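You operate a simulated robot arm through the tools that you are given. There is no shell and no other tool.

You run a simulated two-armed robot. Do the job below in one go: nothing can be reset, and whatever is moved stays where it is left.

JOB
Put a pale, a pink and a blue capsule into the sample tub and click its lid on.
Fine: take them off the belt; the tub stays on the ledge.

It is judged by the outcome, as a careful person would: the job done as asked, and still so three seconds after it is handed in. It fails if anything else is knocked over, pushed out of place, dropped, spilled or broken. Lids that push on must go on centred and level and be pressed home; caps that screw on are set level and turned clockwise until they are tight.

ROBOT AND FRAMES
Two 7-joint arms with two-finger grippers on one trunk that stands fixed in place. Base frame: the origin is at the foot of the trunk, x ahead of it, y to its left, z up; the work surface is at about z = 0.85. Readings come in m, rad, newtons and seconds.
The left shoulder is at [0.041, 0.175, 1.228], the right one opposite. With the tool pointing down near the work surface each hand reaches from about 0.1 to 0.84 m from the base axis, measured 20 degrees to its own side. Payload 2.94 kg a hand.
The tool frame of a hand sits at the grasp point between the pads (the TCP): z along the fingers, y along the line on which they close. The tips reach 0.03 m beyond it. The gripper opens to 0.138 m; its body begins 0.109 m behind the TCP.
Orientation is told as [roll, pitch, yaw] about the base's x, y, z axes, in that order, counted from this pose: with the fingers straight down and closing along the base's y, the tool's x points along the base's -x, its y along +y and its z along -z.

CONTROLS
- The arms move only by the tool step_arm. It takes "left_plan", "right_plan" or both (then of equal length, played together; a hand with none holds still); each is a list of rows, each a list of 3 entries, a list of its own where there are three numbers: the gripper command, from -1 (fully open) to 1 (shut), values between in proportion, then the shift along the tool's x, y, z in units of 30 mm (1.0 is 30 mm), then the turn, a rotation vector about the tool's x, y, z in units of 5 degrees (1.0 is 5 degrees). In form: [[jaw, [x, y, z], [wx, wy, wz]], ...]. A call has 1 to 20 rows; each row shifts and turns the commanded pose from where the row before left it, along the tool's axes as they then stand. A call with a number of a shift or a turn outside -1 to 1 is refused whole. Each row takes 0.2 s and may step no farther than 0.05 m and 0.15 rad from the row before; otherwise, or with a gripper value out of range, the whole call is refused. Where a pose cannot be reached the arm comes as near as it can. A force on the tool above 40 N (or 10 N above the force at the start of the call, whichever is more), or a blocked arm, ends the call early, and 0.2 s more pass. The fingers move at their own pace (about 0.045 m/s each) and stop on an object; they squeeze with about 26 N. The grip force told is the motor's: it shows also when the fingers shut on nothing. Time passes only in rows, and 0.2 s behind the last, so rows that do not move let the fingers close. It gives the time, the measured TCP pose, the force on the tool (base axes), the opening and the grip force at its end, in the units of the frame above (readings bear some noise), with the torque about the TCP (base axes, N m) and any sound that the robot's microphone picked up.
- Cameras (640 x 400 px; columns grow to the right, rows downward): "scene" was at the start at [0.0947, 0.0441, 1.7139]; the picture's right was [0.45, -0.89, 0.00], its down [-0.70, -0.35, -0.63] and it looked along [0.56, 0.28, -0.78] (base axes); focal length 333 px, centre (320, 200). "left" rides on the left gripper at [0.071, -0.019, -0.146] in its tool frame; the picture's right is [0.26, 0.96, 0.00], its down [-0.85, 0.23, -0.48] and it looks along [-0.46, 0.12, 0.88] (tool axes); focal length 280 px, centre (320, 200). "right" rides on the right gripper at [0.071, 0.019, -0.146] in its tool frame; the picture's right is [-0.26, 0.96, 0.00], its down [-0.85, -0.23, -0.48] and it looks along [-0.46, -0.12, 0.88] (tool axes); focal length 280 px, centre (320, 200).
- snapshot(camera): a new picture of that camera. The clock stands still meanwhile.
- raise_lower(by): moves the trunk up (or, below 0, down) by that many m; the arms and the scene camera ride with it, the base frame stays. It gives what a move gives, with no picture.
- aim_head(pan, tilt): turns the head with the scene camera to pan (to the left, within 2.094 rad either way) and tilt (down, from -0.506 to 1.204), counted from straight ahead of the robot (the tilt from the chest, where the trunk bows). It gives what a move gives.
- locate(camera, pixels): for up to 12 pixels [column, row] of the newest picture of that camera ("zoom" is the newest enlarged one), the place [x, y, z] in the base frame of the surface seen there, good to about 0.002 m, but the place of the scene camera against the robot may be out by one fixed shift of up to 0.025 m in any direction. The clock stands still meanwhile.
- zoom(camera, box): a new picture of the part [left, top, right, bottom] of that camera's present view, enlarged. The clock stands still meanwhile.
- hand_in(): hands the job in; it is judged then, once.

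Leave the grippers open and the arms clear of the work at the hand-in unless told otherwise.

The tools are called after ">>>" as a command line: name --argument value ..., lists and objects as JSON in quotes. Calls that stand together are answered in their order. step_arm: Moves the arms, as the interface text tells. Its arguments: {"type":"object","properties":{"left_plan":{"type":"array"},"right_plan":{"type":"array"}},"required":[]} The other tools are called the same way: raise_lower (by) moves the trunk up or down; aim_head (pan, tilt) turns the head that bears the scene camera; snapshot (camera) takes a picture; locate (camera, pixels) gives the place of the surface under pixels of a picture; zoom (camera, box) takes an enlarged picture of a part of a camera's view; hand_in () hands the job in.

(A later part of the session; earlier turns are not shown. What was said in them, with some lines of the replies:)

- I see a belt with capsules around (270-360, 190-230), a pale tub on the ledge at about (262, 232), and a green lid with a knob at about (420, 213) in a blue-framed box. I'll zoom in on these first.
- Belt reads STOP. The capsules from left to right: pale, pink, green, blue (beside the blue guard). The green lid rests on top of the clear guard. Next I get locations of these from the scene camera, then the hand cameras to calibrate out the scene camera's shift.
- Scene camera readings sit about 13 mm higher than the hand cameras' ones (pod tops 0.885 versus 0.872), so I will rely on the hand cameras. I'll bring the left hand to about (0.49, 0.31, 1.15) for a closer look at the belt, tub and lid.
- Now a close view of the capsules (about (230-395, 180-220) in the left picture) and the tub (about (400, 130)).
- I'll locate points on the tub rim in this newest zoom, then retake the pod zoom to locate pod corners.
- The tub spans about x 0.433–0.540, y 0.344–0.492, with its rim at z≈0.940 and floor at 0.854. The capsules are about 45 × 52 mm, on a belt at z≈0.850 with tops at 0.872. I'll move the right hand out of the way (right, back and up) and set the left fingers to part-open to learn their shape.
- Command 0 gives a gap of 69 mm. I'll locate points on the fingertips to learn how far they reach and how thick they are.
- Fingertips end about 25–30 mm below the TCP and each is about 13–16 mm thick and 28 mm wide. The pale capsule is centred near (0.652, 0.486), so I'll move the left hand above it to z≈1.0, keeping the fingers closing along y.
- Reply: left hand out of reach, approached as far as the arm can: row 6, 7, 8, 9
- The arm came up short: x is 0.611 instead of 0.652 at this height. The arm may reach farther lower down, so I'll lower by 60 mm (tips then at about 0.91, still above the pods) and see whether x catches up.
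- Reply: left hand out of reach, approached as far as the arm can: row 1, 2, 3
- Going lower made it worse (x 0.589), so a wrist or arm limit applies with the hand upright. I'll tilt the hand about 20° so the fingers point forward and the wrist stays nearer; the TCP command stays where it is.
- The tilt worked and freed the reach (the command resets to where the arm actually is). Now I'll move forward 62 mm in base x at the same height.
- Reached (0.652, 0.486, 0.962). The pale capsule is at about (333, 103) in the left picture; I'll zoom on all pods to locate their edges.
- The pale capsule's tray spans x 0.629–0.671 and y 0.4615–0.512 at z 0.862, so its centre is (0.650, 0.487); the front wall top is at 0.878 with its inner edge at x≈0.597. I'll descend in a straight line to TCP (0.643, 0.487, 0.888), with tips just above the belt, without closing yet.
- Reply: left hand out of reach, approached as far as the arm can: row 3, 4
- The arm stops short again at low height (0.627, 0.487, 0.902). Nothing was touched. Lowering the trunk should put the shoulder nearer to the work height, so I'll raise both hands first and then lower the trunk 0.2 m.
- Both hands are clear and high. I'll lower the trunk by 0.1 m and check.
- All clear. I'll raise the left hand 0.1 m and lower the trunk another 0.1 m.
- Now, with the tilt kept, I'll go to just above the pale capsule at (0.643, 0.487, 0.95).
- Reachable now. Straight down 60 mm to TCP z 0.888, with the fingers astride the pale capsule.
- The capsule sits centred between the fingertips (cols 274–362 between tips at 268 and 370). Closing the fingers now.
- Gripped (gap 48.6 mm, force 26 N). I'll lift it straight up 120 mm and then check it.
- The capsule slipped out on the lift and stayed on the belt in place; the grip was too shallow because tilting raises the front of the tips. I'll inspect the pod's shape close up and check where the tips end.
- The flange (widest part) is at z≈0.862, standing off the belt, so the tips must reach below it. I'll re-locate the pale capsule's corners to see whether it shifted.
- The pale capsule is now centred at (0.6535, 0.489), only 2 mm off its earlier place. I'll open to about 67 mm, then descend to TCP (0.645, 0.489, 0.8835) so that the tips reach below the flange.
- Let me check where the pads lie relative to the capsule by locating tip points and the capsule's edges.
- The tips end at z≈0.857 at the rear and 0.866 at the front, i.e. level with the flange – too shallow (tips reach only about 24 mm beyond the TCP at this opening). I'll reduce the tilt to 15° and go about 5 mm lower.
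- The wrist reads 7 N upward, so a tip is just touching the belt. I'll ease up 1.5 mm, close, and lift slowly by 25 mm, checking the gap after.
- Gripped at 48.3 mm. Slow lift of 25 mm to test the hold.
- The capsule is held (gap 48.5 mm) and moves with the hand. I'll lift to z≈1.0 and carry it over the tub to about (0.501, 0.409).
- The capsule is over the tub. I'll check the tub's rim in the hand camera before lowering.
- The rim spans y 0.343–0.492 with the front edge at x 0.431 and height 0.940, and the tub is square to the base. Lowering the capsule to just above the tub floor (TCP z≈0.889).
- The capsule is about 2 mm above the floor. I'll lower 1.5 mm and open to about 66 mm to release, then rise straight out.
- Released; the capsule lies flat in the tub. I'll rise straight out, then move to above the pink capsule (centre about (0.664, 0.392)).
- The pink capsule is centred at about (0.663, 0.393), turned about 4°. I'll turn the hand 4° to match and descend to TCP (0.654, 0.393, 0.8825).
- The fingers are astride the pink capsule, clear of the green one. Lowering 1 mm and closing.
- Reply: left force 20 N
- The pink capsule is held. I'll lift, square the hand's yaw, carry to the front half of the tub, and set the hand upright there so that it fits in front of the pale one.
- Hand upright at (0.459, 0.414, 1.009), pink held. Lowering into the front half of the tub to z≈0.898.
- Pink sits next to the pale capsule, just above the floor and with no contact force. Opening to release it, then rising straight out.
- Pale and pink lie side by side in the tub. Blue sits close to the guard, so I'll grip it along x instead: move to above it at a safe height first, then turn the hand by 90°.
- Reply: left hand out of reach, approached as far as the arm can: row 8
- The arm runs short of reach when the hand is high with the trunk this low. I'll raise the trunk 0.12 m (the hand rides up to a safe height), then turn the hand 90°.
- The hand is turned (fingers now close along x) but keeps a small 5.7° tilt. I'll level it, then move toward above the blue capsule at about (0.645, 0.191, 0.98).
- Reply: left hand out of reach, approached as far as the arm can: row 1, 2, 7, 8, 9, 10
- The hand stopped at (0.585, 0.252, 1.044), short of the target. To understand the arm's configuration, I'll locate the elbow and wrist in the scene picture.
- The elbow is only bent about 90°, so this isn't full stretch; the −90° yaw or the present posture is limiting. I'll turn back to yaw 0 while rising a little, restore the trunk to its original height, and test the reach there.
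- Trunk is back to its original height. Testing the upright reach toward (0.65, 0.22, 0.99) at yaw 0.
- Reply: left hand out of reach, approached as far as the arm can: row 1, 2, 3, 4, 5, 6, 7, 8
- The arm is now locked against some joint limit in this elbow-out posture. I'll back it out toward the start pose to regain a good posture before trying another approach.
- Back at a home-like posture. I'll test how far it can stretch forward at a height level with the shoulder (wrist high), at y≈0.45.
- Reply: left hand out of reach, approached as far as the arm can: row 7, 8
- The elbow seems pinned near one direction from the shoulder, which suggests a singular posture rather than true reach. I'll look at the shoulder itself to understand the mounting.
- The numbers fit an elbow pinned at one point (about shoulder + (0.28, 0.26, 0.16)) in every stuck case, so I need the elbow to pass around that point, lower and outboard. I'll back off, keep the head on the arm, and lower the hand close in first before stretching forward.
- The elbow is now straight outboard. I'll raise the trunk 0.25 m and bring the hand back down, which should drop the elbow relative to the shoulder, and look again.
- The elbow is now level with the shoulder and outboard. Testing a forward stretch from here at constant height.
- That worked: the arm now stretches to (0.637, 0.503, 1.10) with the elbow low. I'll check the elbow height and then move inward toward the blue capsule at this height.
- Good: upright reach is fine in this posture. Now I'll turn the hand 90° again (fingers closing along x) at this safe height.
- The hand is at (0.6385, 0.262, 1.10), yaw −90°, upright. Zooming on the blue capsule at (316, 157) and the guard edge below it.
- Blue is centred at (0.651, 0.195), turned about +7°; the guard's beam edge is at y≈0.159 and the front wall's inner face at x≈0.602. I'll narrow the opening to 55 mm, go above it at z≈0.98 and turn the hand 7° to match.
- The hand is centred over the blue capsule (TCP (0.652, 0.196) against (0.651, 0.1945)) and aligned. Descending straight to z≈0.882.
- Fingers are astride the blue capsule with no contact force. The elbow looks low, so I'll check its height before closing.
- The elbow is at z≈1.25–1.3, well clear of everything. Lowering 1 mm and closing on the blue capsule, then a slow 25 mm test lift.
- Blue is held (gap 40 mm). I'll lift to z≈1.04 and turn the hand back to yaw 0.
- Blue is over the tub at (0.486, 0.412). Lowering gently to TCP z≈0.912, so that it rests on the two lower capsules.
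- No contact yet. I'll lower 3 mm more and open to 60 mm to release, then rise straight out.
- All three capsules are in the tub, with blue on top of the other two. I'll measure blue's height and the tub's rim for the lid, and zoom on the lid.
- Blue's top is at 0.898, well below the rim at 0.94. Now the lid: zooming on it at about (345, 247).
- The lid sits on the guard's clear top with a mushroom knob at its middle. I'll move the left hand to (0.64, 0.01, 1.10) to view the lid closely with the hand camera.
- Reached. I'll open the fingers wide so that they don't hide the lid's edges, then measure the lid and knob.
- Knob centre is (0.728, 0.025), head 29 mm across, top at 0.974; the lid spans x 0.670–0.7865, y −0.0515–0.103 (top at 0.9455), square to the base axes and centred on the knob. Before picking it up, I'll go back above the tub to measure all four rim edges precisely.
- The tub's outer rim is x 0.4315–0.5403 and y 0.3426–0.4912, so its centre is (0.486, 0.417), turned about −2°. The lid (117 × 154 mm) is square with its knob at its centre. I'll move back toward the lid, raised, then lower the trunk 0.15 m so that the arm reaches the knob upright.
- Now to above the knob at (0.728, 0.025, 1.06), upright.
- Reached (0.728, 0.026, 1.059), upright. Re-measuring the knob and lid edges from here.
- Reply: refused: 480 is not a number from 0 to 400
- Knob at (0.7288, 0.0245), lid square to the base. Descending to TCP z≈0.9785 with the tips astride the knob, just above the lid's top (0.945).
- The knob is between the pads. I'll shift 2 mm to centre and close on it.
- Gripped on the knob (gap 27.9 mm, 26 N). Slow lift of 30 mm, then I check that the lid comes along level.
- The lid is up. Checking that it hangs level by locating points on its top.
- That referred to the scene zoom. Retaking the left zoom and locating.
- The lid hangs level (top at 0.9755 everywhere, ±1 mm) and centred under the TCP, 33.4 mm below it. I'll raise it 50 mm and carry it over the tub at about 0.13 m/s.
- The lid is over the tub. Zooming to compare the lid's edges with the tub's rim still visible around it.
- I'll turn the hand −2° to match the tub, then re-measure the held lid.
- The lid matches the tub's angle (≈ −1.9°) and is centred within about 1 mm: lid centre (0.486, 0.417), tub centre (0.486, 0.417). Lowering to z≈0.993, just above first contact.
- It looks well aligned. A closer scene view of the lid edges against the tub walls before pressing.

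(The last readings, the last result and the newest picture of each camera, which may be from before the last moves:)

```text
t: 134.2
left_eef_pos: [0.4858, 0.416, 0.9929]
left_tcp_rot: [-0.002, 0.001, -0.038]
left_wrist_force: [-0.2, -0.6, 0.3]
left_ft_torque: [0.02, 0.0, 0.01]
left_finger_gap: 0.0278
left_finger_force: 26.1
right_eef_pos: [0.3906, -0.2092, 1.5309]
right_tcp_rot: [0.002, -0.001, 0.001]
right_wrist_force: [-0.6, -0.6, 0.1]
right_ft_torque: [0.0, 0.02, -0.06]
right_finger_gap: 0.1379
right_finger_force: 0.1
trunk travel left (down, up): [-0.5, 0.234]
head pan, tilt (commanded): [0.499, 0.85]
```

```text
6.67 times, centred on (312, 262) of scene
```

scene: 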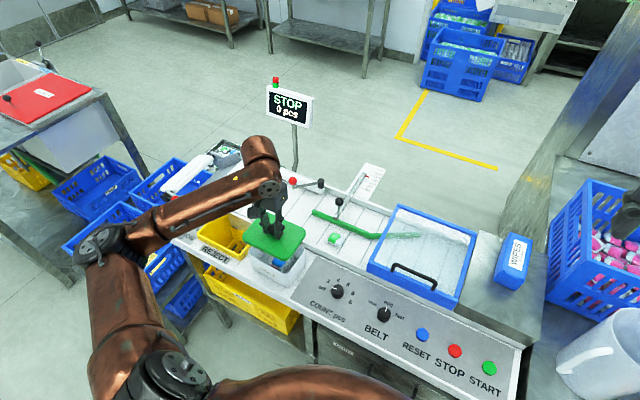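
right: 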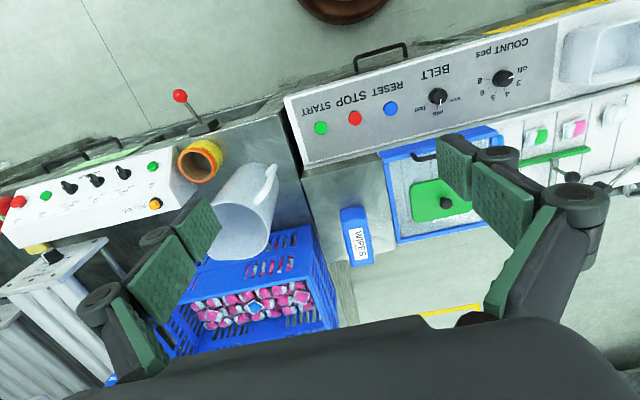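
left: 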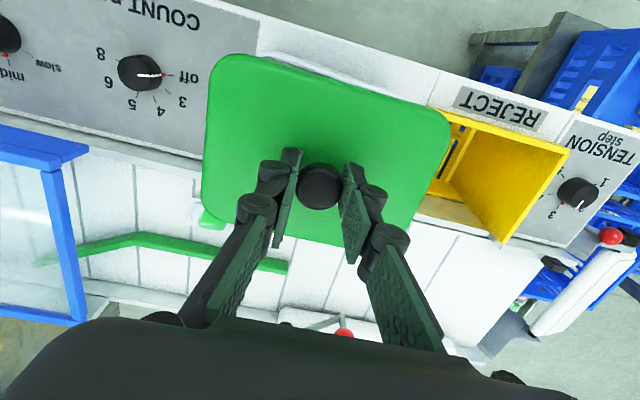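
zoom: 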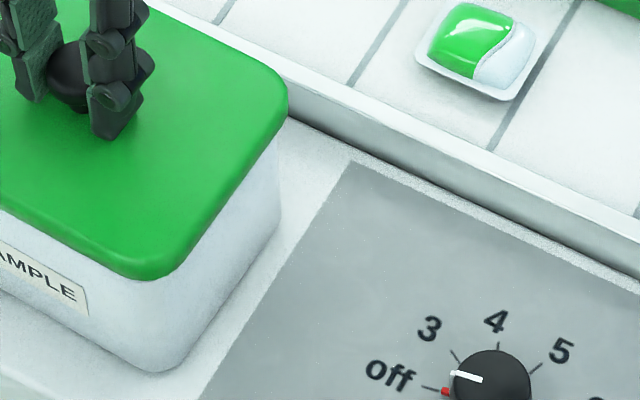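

Well centred. Lowering in small steps to first contact, watching force and torque.

>>> step_arm --left_plan '[[1, [0, 0, 0.05], [0, 0, 0]], [1, [0, 0, 0.05], [0, 0, 0]], [1, [0, 0, 0.05], [0, 0, 0]], [1, [0, 0, 0.05], [0, 0, 0]], [1, [0, 0, 0], [0, 0, 0]]]'

```text
t: 135.4
left_eef_pos: [0.4864, 0.4164, 0.9862]
left_tcp_rot: [-0.001, 0.0, -0.035]
left_wrist_force: [-0.2, -0.1, 1.9]
left_ft_torque: [0.07, 0.07, 0.0]
left_finger_gap: 0.0277
left_finger_force: 26.5
right_eef_pos: [0.3911, -0.2091, 1.5305]
right_tcp_rot: [0.004, 0.001, 0.0]
right_wrist_force: [-0.2, -0.6, -0.2]
right_ft_torque: [0.02, -0.02, 0.02]
right_finger_gap: 0.1381
right_finger_force: 0.0
trunk travel left (down, up): [-0.5, 0.234]
head pan, tilt (commanded): [0.499, 0.85]
```

First light contact: 1.9 N. Continuing down another 4 mm in small steps.

>>> step_arm --left_plan '[[1, [0, 0, 0.03], [0, 0, 0]], [1, [0, 0, 0.03], [0, 0, 0]], [1, [0, 0, 0.04], [0, 0, 0]], [1, [0, 0, 0.04], [0, 0, 0]], [1, [0, 0, 0], [0, 0, 0]]]'

>>> zoom --camera "scene" --box '[220, 180, 340, 300]'

>>> zoom --camera "left" --box '[160, 20, 480, 260]'

```text
t: 136.6
left_eef_pos: [0.4869, 0.4158, 0.9834]
left_tcp_rot: [0.0, 0.0, -0.037]
left_wrist_force: [1.9, 2.7, 12.1]
left_ft_torque: [0.08, 0.66, -0.04]
left_finger_gap: 0.0278
left_finger_force: 26.0
right_eef_pos: [0.3898, -0.2105, 1.5299]
right_tcp_rot: [0.002, 0.001, 0.0]
right_wrist_force: [-0.3, 0.1, 0.0]
right_ft_torque: [0.03, -0.02, -0.02]
right_finger_gap: 0.1377
right_finger_force: 0.1
trunk travel left (down, up): [-0.5, 0.234]
head pan, tilt (commanded): [0.499, 0.85]
```

```text
3.33 times, centred on (280, 240) of scene
```

zoom: 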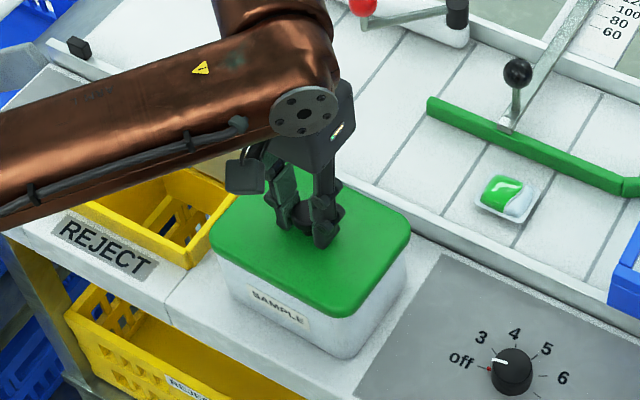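

```text
1.67 times, centred on (320, 140) of left
```

zoom: 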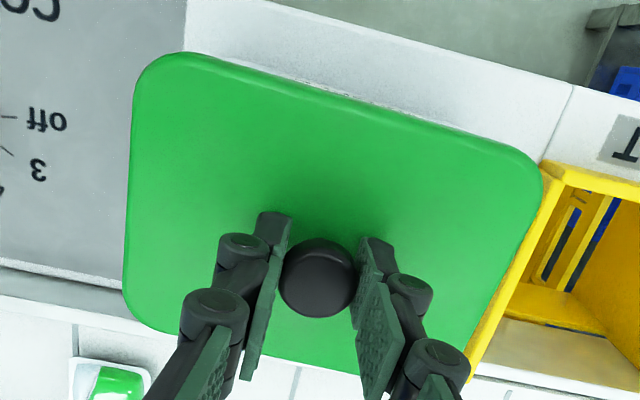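

12 N with the contact toward the robot-side edge. I'll check whether the lid is level and where it sits relative to the tub's front wall.

>>> locate --camera "zoom" --pixels '[[180, 75], [340, 115], [500, 165], [150, 180], [140, 280], [500, 260], [470, 320], [300, 350], [220, 150], [430, 220], [317, 275], [180, 325]]'

>>> locate --camera "zoom" --pixels '[[240, 66], [340, 95], [440, 125], [132, 150], [126, 230], [535, 220], [510, 280], [290, 362], [330, 370], [260, 355], [290, 88], [400, 118]]'

```text
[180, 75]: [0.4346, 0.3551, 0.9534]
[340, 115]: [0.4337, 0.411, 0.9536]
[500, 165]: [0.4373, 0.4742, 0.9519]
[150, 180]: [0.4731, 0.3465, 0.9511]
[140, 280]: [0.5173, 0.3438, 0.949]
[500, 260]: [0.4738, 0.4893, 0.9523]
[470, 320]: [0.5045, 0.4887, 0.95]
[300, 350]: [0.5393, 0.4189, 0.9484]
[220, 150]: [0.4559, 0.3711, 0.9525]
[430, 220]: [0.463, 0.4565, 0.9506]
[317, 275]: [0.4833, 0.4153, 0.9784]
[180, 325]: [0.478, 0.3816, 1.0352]
```

```text
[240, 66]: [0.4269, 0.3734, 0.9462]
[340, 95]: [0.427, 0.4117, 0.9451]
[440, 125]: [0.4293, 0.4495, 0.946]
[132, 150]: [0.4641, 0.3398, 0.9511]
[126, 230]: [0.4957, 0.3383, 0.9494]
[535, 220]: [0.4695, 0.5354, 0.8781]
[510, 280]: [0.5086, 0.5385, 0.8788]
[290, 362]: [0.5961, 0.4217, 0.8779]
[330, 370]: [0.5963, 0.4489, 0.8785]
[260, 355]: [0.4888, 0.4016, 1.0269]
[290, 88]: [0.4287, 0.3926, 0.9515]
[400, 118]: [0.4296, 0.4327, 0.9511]
```

The lid is tilted: its far side is at 0.948 and its robot-side edge at 0.9535, so the robot-side skirt is resting on the rim while the far side has started over it. The lid must go a little toward the robot (−x). I'll lift 8 mm and re-measure.

>>> step_arm --left_plan '[[1, [0, 0, -0.1], [0, 0, 0]], [1, [0, 0, -0.15], [0, 0, 0]], [1, [0, 0, -0.15], [0, 0, 0]], [1, [0, 0, 0], [0, 0, 0]]]'

>>> zoom --camera "left" --box '[160, 20, 480, 260]'

>>> locate --camera "zoom" --pixels '[[180, 75], [340, 115], [500, 165], [150, 180], [140, 280], [500, 260], [470, 320], [300, 350], [220, 150], [430, 220], [317, 275], [260, 358]]'

>>> locate --camera "zoom" --pixels '[[240, 64], [340, 93], [440, 123], [132, 150], [126, 230], [533, 220], [508, 280], [270, 70], [300, 80], [350, 92], [400, 106], [450, 122]]'

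```text
t: 137.6
left_eef_pos: [0.4852, 0.4173, 0.9948]
left_tcp_rot: [-0.002, 0.001, -0.037]
left_wrist_force: [0.7, -0.2, -0.6]
left_ft_torque: [0.04, 0.0, -0.01]
left_finger_gap: 0.0279
left_finger_force: 25.8
right_eef_pos: [0.3911, -0.2088, 1.5298]
right_tcp_rot: [-0.001, 0.001, -0.002]
right_wrist_force: [-0.9, 0.4, -0.4]
right_ft_torque: [-0.02, 0.02, 0.01]
right_finger_gap: 0.1378
right_finger_force: 0.1
trunk travel left (down, up): [-0.5, 0.234]
head pan, tilt (commanded): [0.499, 0.85]
```

```text
1.67 times, centred on (320, 140) of left
```

zoom: 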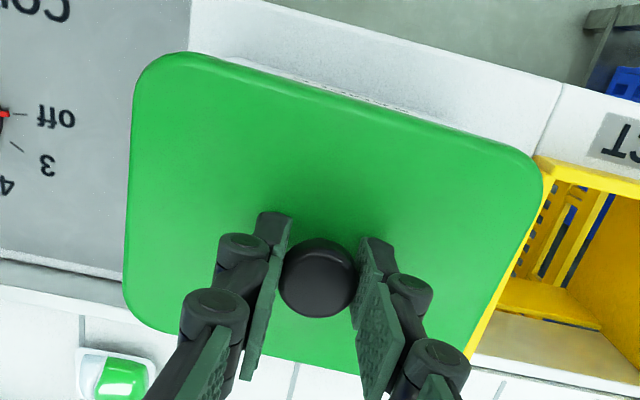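

```text
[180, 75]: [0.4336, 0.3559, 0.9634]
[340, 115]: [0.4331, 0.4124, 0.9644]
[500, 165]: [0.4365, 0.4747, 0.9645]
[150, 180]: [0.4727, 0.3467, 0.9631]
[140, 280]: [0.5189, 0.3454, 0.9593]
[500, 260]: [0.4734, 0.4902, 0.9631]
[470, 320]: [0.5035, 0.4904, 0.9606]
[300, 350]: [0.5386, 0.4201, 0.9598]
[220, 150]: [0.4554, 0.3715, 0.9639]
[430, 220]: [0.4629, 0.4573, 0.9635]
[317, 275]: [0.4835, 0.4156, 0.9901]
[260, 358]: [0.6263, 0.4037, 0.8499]
```

```text
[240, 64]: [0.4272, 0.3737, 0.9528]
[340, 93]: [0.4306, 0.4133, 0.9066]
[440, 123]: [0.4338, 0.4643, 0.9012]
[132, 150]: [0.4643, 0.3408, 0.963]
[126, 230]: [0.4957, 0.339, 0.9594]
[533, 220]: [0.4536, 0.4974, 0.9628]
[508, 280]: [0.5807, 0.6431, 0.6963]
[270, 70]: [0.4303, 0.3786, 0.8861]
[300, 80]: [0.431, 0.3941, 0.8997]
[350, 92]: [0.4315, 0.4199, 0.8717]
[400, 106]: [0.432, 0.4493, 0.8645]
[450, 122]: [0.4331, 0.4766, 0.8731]
```

The lid has slipped 2.3° in the grip (far side low), and its overhang is 2.6 mm on the robot side against 6.4 mm on the far side. I'll lean the hand to level the lid, rising slightly, then re-measure.

>>> step_arm --left_plan '[[1, [0, 0, -0.15], [0, -0.46, 0]], [1, [0, 0, 0], [0, 0, 0]]]'

>>> zoom --camera "left" --box '[160, 20, 480, 260]'

>>> locate --camera "zoom" --pixels '[[180, 75], [340, 115], [500, 165], [150, 180], [140, 280], [500, 260], [470, 320], [300, 350], [220, 150], [430, 220], [317, 275], [200, 330]]'

>>> locate --camera "zoom" --pixels '[[240, 72], [340, 100], [440, 130], [134, 150], [128, 230], [531, 220], [506, 280], [280, 355], [300, 360], [330, 367], [290, 80], [390, 108]]'

```text
t: 138.2
left_eef_pos: [0.4855, 0.4166, 0.9986]
left_tcp_rot: [-0.002, -0.04, -0.036]
left_wrist_force: [-0.5, -0.2, -0.6]
left_ft_torque: [-0.02, 0.04, 0.0]
left_finger_gap: 0.0278
left_finger_force: 26.9
right_eef_pos: [0.3906, -0.2098, 1.5299]
right_tcp_rot: [0.001, 0.002, 0.0]
right_wrist_force: [0.7, 0.2, -0.2]
right_ft_torque: [0.01, -0.02, 0.03]
right_finger_gap: 0.138
right_finger_force: 0.0
trunk travel left (down, up): [-0.5, 0.234]
head pan, tilt (commanded): [0.499, 0.85]
```

```text
1.67 times, centred on (320, 140) of left
```

zoom: 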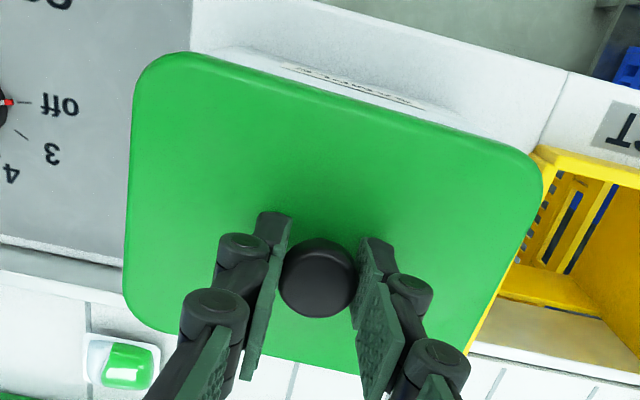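

```text
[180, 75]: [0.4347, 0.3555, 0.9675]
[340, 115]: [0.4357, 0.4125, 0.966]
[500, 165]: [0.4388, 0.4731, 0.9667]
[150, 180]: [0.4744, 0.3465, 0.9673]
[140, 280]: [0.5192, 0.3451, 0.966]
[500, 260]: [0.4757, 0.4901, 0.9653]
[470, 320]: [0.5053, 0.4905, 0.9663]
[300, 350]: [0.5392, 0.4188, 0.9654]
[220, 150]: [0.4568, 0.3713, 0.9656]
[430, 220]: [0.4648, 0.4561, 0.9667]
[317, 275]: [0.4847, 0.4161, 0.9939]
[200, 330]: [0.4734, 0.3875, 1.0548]
```

```text
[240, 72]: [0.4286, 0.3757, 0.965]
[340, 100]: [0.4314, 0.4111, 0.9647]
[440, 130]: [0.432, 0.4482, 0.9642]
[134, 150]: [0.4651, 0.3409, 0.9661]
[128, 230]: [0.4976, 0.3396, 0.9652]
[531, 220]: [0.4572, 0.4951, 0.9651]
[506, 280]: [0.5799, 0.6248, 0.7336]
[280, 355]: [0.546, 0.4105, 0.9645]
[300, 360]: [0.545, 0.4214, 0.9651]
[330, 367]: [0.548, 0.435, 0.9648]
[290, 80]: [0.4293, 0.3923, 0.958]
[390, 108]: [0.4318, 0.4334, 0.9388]
```

Level again (0.966 ±1 mm), but the lid's centre is at x≈0.4888 against the tub's 0.486. I'll shift 2.8 mm toward −x, then lower to first contact.

>>> step_arm --left_plan '[[1, [0.093, 0, 0], [0, 0, 0]], [1, [0, 0, 0], [0, 0, 0]], [1, [0.008, 0, 0.2], [0, 0, 0]], [1, [0.004, 0, 0.1], [0, 0, 0]], [1, [0, 0, 0], [0, 0, 0]]]'

>>> zoom --camera "left" --box '[160, 20, 480, 260]'

>>> locate --camera "zoom" --pixels '[[240, 72], [340, 100], [440, 130], [134, 150], [128, 230], [531, 220], [180, 75], [280, 355], [300, 360], [330, 367], [290, 80], [390, 108]]'

```text
t: 139.4
left_eef_pos: [0.4832, 0.4167, 0.9892]
left_tcp_rot: [-0.001, -0.041, -0.036]
left_wrist_force: [-0.3, 0.4, -0.3]
left_ft_torque: [-0.01, 0.01, -0.02]
left_finger_gap: 0.0277
left_finger_force: 25.8
right_eef_pos: [0.3897, -0.209, 1.5301]
right_tcp_rot: [0.001, 0.0, 0.0]
right_wrist_force: [0.5, -0.7, 0.1]
right_ft_torque: [0.0, 0.02, -0.03]
right_finger_gap: 0.1379
right_finger_force: 0.0
trunk travel left (down, up): [-0.5, 0.234]
head pan, tilt (commanded): [0.499, 0.85]
```

```text
1.67 times, centred on (320, 140) of left
```

zoom: 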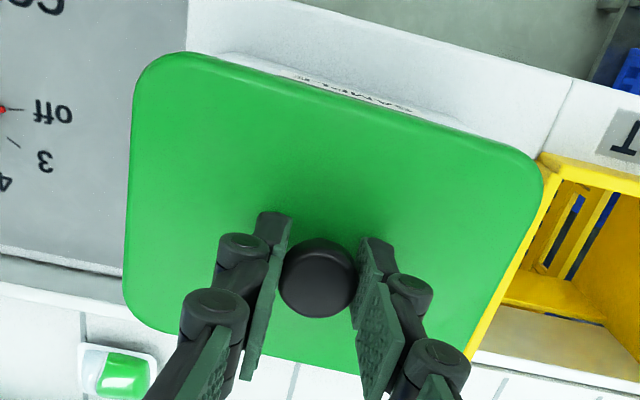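

```text
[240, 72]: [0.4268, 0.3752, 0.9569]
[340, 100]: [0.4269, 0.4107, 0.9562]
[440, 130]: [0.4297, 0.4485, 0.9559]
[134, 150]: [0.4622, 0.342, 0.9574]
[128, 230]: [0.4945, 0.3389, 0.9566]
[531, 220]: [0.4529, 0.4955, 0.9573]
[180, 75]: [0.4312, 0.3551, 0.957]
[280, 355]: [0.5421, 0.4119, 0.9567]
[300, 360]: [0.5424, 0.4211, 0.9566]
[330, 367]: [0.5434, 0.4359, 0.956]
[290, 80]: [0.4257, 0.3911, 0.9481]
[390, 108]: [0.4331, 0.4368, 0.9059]
```

Lid centre x is now ≈0.4855 and level. Lowering slowly onto the rim in 1.5 mm steps.

>>> step_arm --left_plan '[[1, [0.002, 0, 0.05], [0, 0, 0]], [1, [0.002, 0, 0.05], [0, 0, 0]], [1, [0.002, 0, 0.05], [0, 0, 0]], [1, [0.002, 0, 0.05], [0, 0, 0]], [1, [0, 0, 0], [0, 0, 0]]]'

>>> zoom --camera "left" --box '[160, 20, 480, 260]'

>>> locate --camera "zoom" --pixels '[[180, 75], [340, 115], [500, 165], [150, 180], [140, 280], [500, 260], [470, 320], [300, 350], [220, 150], [430, 220], [317, 275], [290, 80]]'

```text
t: 140.6
left_eef_pos: [0.4833, 0.4178, 0.984]
left_tcp_rot: [0.0, -0.037, -0.037]
left_wrist_force: [0.1, 0.4, 0.2]
left_ft_torque: [0.04, 0.01, -0.01]
left_finger_gap: 0.0278
left_finger_force: 26.5
right_eef_pos: [0.3909, -0.2098, 1.5309]
right_tcp_rot: [0.002, 0.0, 0.001]
right_wrist_force: [0.1, -0.6, -0.7]
right_ft_torque: [0.04, -0.02, 0.02]
right_finger_gap: 0.1381
right_finger_force: 0.0
trunk travel left (down, up): [-0.5, 0.234]
head pan, tilt (commanded): [0.499, 0.85]
```

```text
1.67 times, centred on (320, 140) of left
```

zoom: 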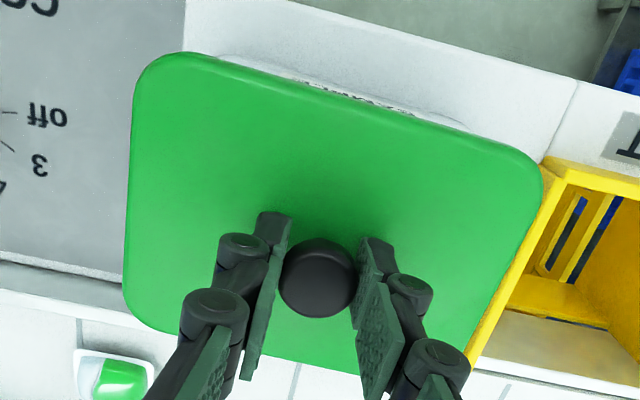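

```text
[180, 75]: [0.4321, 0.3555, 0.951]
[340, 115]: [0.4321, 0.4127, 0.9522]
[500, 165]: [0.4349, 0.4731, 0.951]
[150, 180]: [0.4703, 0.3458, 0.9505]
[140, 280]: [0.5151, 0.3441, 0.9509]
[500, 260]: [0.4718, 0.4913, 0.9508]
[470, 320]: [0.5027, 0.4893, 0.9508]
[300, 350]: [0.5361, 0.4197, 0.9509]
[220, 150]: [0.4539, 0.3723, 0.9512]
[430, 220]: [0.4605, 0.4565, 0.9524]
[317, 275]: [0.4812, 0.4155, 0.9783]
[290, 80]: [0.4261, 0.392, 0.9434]
```

The lid's top is at 0.951, level and without contact force, so the skirt has passed over the rim. Continuing down.

>>> step_arm --left_plan '[[1, [0.002, 0, 0.05], [0, 0, 0]], [1, [0.002, 0, 0.05], [0, 0, 0]], [1, [0.002, 0, 0.05], [0, 0, 0]], [1, [0, 0, 0], [0, 0, 0]]]'

>>> zoom --camera "left" --box '[160, 20, 480, 260]'

>>> locate --camera "zoom" --pixels '[[180, 75], [340, 115], [500, 165], [150, 180], [140, 280], [500, 260], [470, 320], [300, 350], [220, 150], [430, 220], [317, 275], [290, 80]]'

```text
t: 141.6
left_eef_pos: [0.4839, 0.4162, 0.9792]
left_tcp_rot: [-0.002, -0.039, -0.035]
left_wrist_force: [-0.5, -0.4, -1.0]
left_ft_torque: [-0.01, 0.01, -0.04]
left_finger_gap: 0.0277
left_finger_force: 26.4
right_eef_pos: [0.39, -0.2087, 1.531]
right_tcp_rot: [0.002, -0.003, -0.001]
right_wrist_force: [0.1, 0.1, 0.4]
right_ft_torque: [-0.01, 0.05, -0.01]
right_finger_gap: 0.1379
right_finger_force: 0.1
trunk travel left (down, up): [-0.5, 0.234]
head pan, tilt (commanded): [0.499, 0.85]
```

```text
1.67 times, centred on (320, 140) of left
```

zoom: 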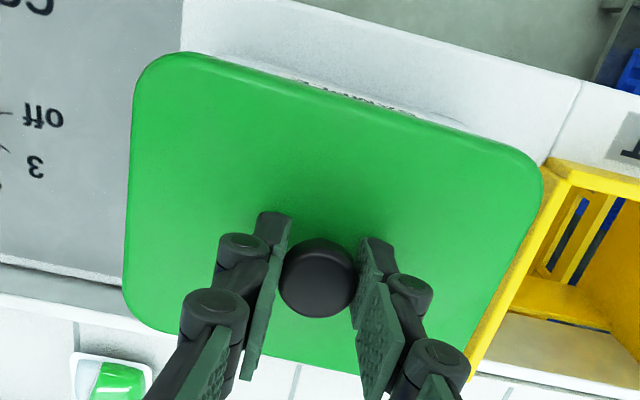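

```text
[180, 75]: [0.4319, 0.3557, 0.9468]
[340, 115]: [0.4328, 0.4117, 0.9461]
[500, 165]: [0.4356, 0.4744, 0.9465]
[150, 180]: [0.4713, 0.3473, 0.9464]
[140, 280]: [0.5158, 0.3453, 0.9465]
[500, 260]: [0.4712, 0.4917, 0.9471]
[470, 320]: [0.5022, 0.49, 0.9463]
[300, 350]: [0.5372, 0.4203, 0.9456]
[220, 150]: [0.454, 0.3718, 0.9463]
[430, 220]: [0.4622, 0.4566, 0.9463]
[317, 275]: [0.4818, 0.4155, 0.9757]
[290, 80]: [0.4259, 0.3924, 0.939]
```

Lid top 0.9463, still level, no force. Pressing further down in small steps, listening for the click.

>>> step_arm --left_plan '[[1, [0.002, 0, 0.05], [0, 0, 0]], [1, [0.002, 0, 0.05], [0, 0, 0]], [1, [0.002, 0, 0.05], [0, 0, 0]], [1, [0, 0, 0], [0, 0, 0]]]'

```text
t: 142.6
left_eef_pos: [0.4825, 0.4179, 0.9771]
left_tcp_rot: [0.001, -0.042, -0.038]
left_wrist_force: [-0.7, 4.5, 20.5]
left_ft_torque: [0.06, -0.07, 0.01]
left_finger_gap: 0.0274
left_finger_force: 25.9
right_eef_pos: [0.3889, -0.2102, 1.5312]
right_tcp_rot: [0.001, 0.0, 0.001]
right_wrist_force: [-0.1, 0.0, -0.3]
right_ft_torque: [0.01, 0.03, -0.01]
right_finger_gap: 0.1379
right_finger_force: 0.1
trunk travel left (down, up): [-0.5, 0.234]
head pan, tilt (commanded): [0.499, 0.85]
heard: snap
```

Heard a snap at 20 N, with nearly no off-centre torque. I'll check the lid's height and level, and press once more lightly to be sure it is home.

>>> zoom --camera "left" --box '[160, 20, 480, 260]'

>>> locate --camera "zoom" --pixels '[[180, 75], [340, 115], [500, 165], [150, 180], [140, 280], [500, 260], [470, 320], [300, 350], [220, 150], [430, 220], [317, 275], [290, 80]]'

>>> zoom --camera "scene" --box '[230, 200, 330, 300]'

```text
1.67 times, centred on (320, 140) of left
```

zoom: 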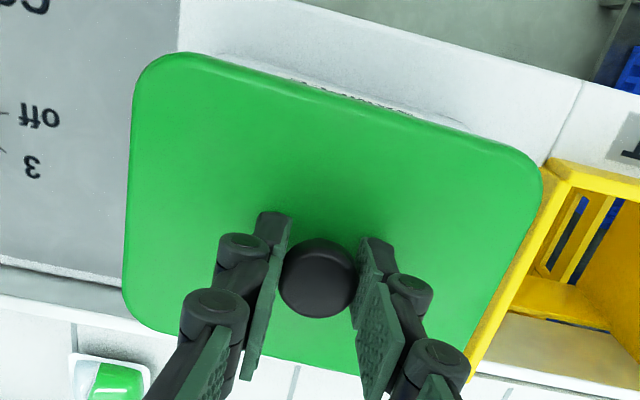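

```text
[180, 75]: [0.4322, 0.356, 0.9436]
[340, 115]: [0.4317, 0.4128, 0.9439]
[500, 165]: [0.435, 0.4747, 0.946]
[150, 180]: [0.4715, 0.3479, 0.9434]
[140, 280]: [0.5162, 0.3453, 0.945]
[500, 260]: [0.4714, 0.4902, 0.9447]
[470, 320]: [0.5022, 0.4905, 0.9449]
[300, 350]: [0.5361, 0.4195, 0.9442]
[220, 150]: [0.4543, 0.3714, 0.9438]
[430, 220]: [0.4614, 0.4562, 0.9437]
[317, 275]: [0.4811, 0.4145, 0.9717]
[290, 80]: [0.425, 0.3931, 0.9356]
```

```text
4.00 times, centred on (280, 250) of scene
```

zoom: 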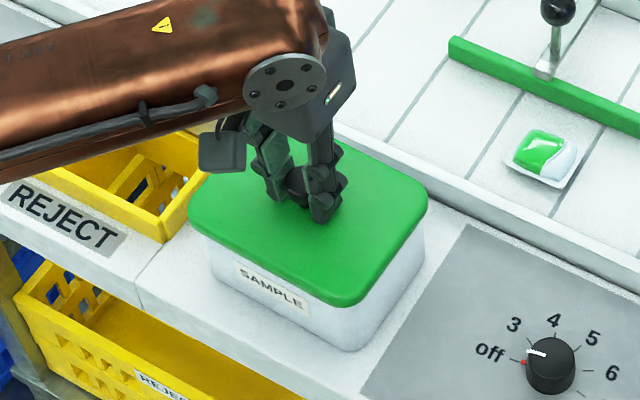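

The lid is level at 0.944, home on the rim (0.940). One more gentle press of about 1 mm to make sure, then I'll relax.

>>> step_arm --left_plan '[[1, [0.002, 0, 0.04], [0, 0, 0]], [1, [0, 0, 0], [0, 0, 0]]]'

```text
t: 143.2
left_eef_pos: [0.4831, 0.4177, 0.9756]
left_tcp_rot: [0.001, -0.045, -0.034]
left_wrist_force: [1.2, 6.7, 30.4]
left_ft_torque: [0.16, -0.18, -0.02]
left_finger_gap: 0.0281
left_finger_force: 25.9
right_eef_pos: [0.3885, -0.2103, 1.531]
right_tcp_rot: [0.002, 0.001, -0.003]
right_wrist_force: [0.7, -0.2, 0.3]
right_ft_torque: [0.02, -0.02, -0.03]
right_finger_gap: 0.138
right_finger_force: 0.0
trunk travel left (down, up): [-0.5, 0.234]
head pan, tilt (commanded): [0.499, 0.85]
```

30 N with no further movement: it is fully home. I'll ease the pressure off by 2.5 mm, then open the fingers.

>>> step_arm --left_plan '[[1, [-0.002, 0, -0.05], [0, 0, 0]], [1, [-0.001, 0, -0.035], [0, 0, 0]], [1, [0, 0, 0], [0, 0, 0]]]'

```text
t: 144.0
left_eef_pos: [0.4817, 0.4165, 0.9754]
left_tcp_rot: [-0.003, -0.039, -0.037]
left_wrist_force: [4.7, 6.9, 13.2]
left_ft_torque: [0.11, -0.39, 0.1]
left_finger_gap: 0.0276
left_finger_force: 25.5
right_eef_pos: [0.3894, -0.2093, 1.5302]
right_tcp_rot: [0.002, 0.0, -0.001]
right_wrist_force: [-0.3, 0.3, 0.3]
right_ft_torque: [0.04, 0.0, -0.02]
right_finger_gap: 0.1381
right_finger_force: 0.0
trunk travel left (down, up): [-0.5, 0.234]
head pan, tilt (commanded): [0.499, 0.85]
```

13 N of pressure still remains. Easing another 1 mm and opening slowly.

>>> step_arm --left_plan '[[1, [-0.001, 0, -0.03], [0, 0, 0]], [1, [0, 0, 0], [0, 0, 0]], [0.5, [0, 0, 0], [0, 0, 0]], [0.3, [0, 0, 0], [0, 0, 0]], [0.1, [0, 0, 0], [0, 0, 0]], [0.1, [0, 0, 0], [0, 0, 0]], [0.1, [0, 0, 0], [0, 0, 0]]]'

>>> snapshot --camera "left"

```text
t: 145.6
left_eef_pos: [0.4823, 0.4163, 0.9769]
left_tcp_rot: [-0.003, -0.038, -0.036]
left_wrist_force: [0.9, 0.5, 0.3]
left_ft_torque: [0.03, 0.01, 0.0]
left_finger_gap: 0.062
left_finger_force: 0.0
right_eef_pos: [0.3905, -0.2105, 1.5308]
right_tcp_rot: [0.0, 0.0, 0.001]
right_wrist_force: [-1.0, -0.7, 0.3]
right_ft_torque: [-0.04, -0.01, 0.02]
right_finger_gap: 0.1379
right_finger_force: 0.1
trunk travel left (down, up): [-0.5, 0.234]
head pan, tilt (commanded): [0.499, 0.85]
```

```text
taken
```

left: 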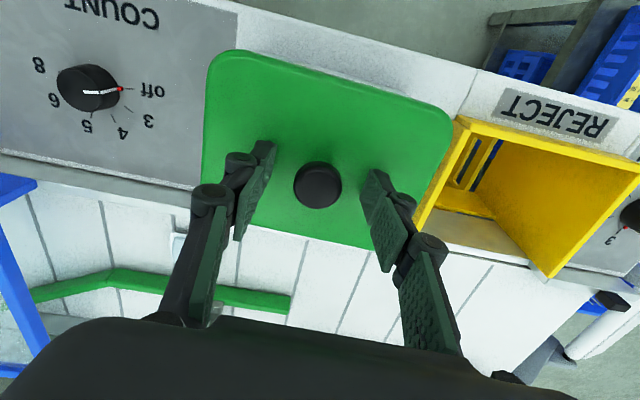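

Released, no force. Rising straight up 0.15 m and checking the lid.

>>> step_arm --left_plan '[[0.1, [-0.015, 0, -0.4], [0, 0, 0]], [0.1, [-0.03, 0, -0.8], [0, 0, 0]], [0.1, [-0.03, 0, -0.9], [0, 0, 0]], [0.1, [-0.03, 0, -0.9], [0, 0, 0]], [0.1, [-0.03, 0, -0.9], [0, 0, 0]], [0.1, [-0.03, 0, -0.9], [0, 0, 0]], [0.1, [0, 0, 0], [0, 0, 0]]]'

>>> zoom --camera "left" --box '[200, 20, 460, 240]'

>>> locate --camera "zoom" --pixels '[[190, 115], [290, 135], [430, 175], [180, 200], [170, 260], [430, 230], [400, 290], [290, 310], [230, 160], [350, 260], [297, 225], [240, 230]]'

>>> snapshot --camera "scene"

```text
t: 147.2
left_eef_pos: [0.4824, 0.4181, 1.1203]
left_tcp_rot: [-0.001, -0.038, -0.036]
left_wrist_force: [0.1, -0.2, -0.2]
left_ft_torque: [-0.03, -0.03, 0.0]
left_finger_gap: 0.0621
left_finger_force: 0.0
right_eef_pos: [0.3904, -0.2089, 1.5308]
right_tcp_rot: [0.002, 0.003, 0.001]
right_wrist_force: [-0.1, 0.2, 0.1]
right_ft_torque: [0.01, 0.04, 0.01]
right_finger_gap: 0.1379
right_finger_force: 0.0
trunk travel left (down, up): [-0.5, 0.234]
head pan, tilt (commanded): [0.499, 0.85]
```

```text
1.82 times, centred on (330, 130) of left
```

zoom: 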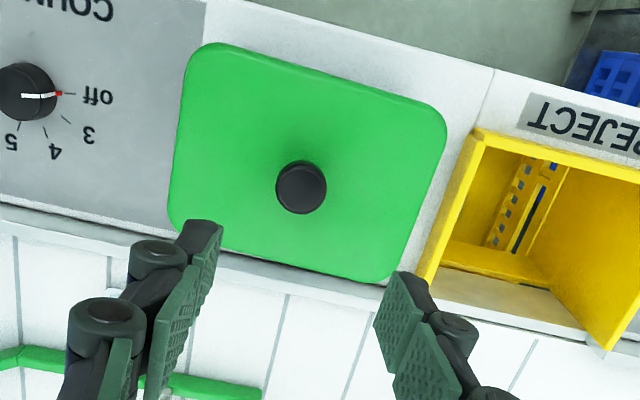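

```text
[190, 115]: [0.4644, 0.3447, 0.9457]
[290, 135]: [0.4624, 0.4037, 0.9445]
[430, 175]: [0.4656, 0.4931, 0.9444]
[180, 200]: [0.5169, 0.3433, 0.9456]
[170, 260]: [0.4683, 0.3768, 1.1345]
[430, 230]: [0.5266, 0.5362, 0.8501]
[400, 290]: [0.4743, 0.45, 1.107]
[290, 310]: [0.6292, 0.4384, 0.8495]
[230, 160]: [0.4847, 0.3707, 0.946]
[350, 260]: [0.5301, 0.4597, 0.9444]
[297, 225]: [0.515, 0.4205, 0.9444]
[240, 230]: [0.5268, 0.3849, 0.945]
```

```text
taken
```

scene: 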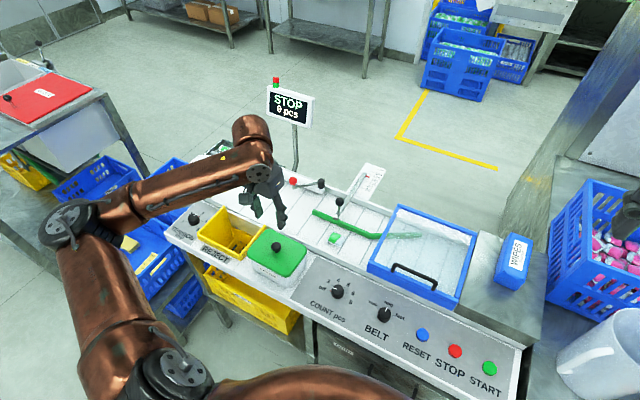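

The lid is seated level at 0.945 all round. I'll open the left gripper fully and move the arm back up toward its start pose, then do a last check.

>>> step_arm --left_plan '[[0.1, [0, 0, -0.9], [0, 0.43, -0.4]], [0, [0, 0, -0.9], [0, 0, 0]], [-0.5, [0.1, 0.3, -0.9], [0, 0, 0]], [-1, [0.1, 0.6, -0.9], [0, 0, 0]], [-1, [0.1, 0.8, -0.5], [0, 0, 0]], [-1, [0.1, 0.8, 0], [0, 0, 0]], [-1, [0.1, 0.8, 0], [0, 0, 0]], [-1, [0, 0.5, 0], [0, 0, 0]], [-1, [0, 0, 0], [0, 0, 0]], [-1, [0, 0, 0], [0, 0, 0]]]'

>>> snapshot --camera "scene"

>>> zoom --camera "scene" --box '[160, 170, 480, 310]'

>>> snapshot --camera "left"

```text
t: 149.4
left_eef_pos: [0.4665, 0.5316, 1.2433]
left_tcp_rot: [-0.002, -0.002, -0.001]
left_wrist_force: [-0.4, -0.2, 0.5]
left_ft_torque: [0.0, 0.05, 0.01]
left_finger_gap: 0.1382
left_finger_force: 0.0
right_eef_pos: [0.39, -0.2106, 1.5313]
right_tcp_rot: [0.002, 0.0, 0.001]
right_wrist_force: [-1.0, -0.5, -0.4]
right_ft_torque: [0.01, 0.01, 0.0]
right_finger_gap: 0.1379
right_finger_force: 0.0
trunk travel left (down, up): [-0.5, 0.234]
head pan, tilt (commanded): [0.499, 0.85]
```

```text
taken
```

scene: 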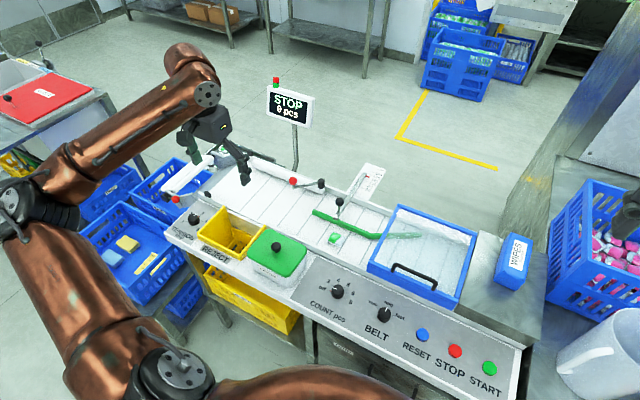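

```text
2.00 times, centred on (320, 240) of scene
```

zoom: 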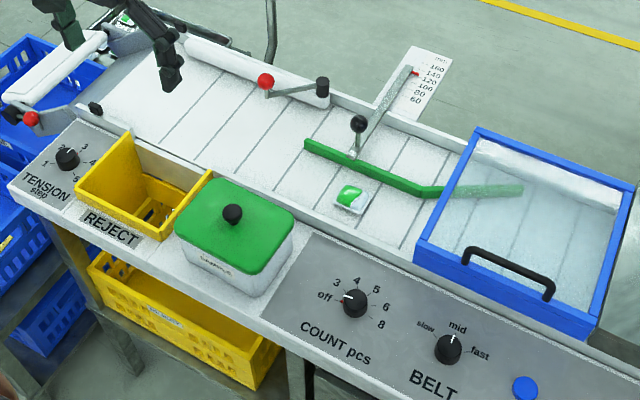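

```text
taken
```

left: 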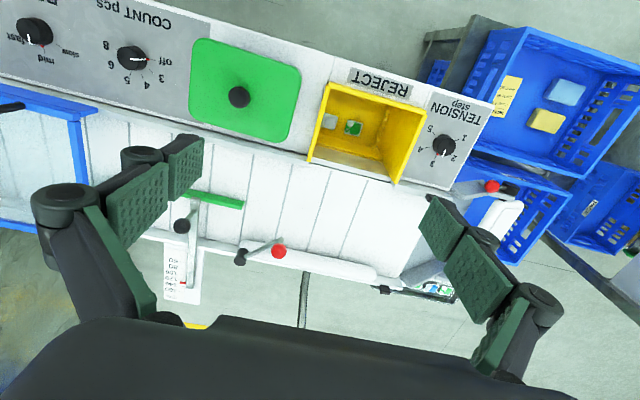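

The lidded tub stands on the ledge with the pale, pink and blue capsules inside. The green capsule, rail, guard, levers and reject bin are as they were, and the display still reads STOP. Both grippers are open and clear of the work, so I'm handing in.

>>> hand_in

```text
The job is handed in.
```

The pale, pink and blue capsules are in the sample tub and its lid is snapped on. I heard the snap at about 20 N, and a further press to about 30 N did not move it. The lid's top measured level to within about 1–2 mm all round. The tub stayed on the ledge.

- **Capsules:** all three came off the belt. Pale and pink lie side by side on the tub's floor, with blue resting on top of them. On the first try the pale one slipped out of the fingers as I lifted, staying on the belt about 2 mm off its place, and I picked it up on the second try.
- **Lid:** on the first try it caught on the near rim and tilted slightly in the grip. I lifted it, levelled it and shifted it about 3 mm, and it then went down straight.
- **Everything else:** in the last pictures the green capsule is still on the belt and the rail, guard, levers, knobs and reject bin look unmoved. The display still reads STOP, 0 pcs.

Both grippers are open and clear of the work. The trunk is about 0.1 m above its starting height and the right arm is parked high.
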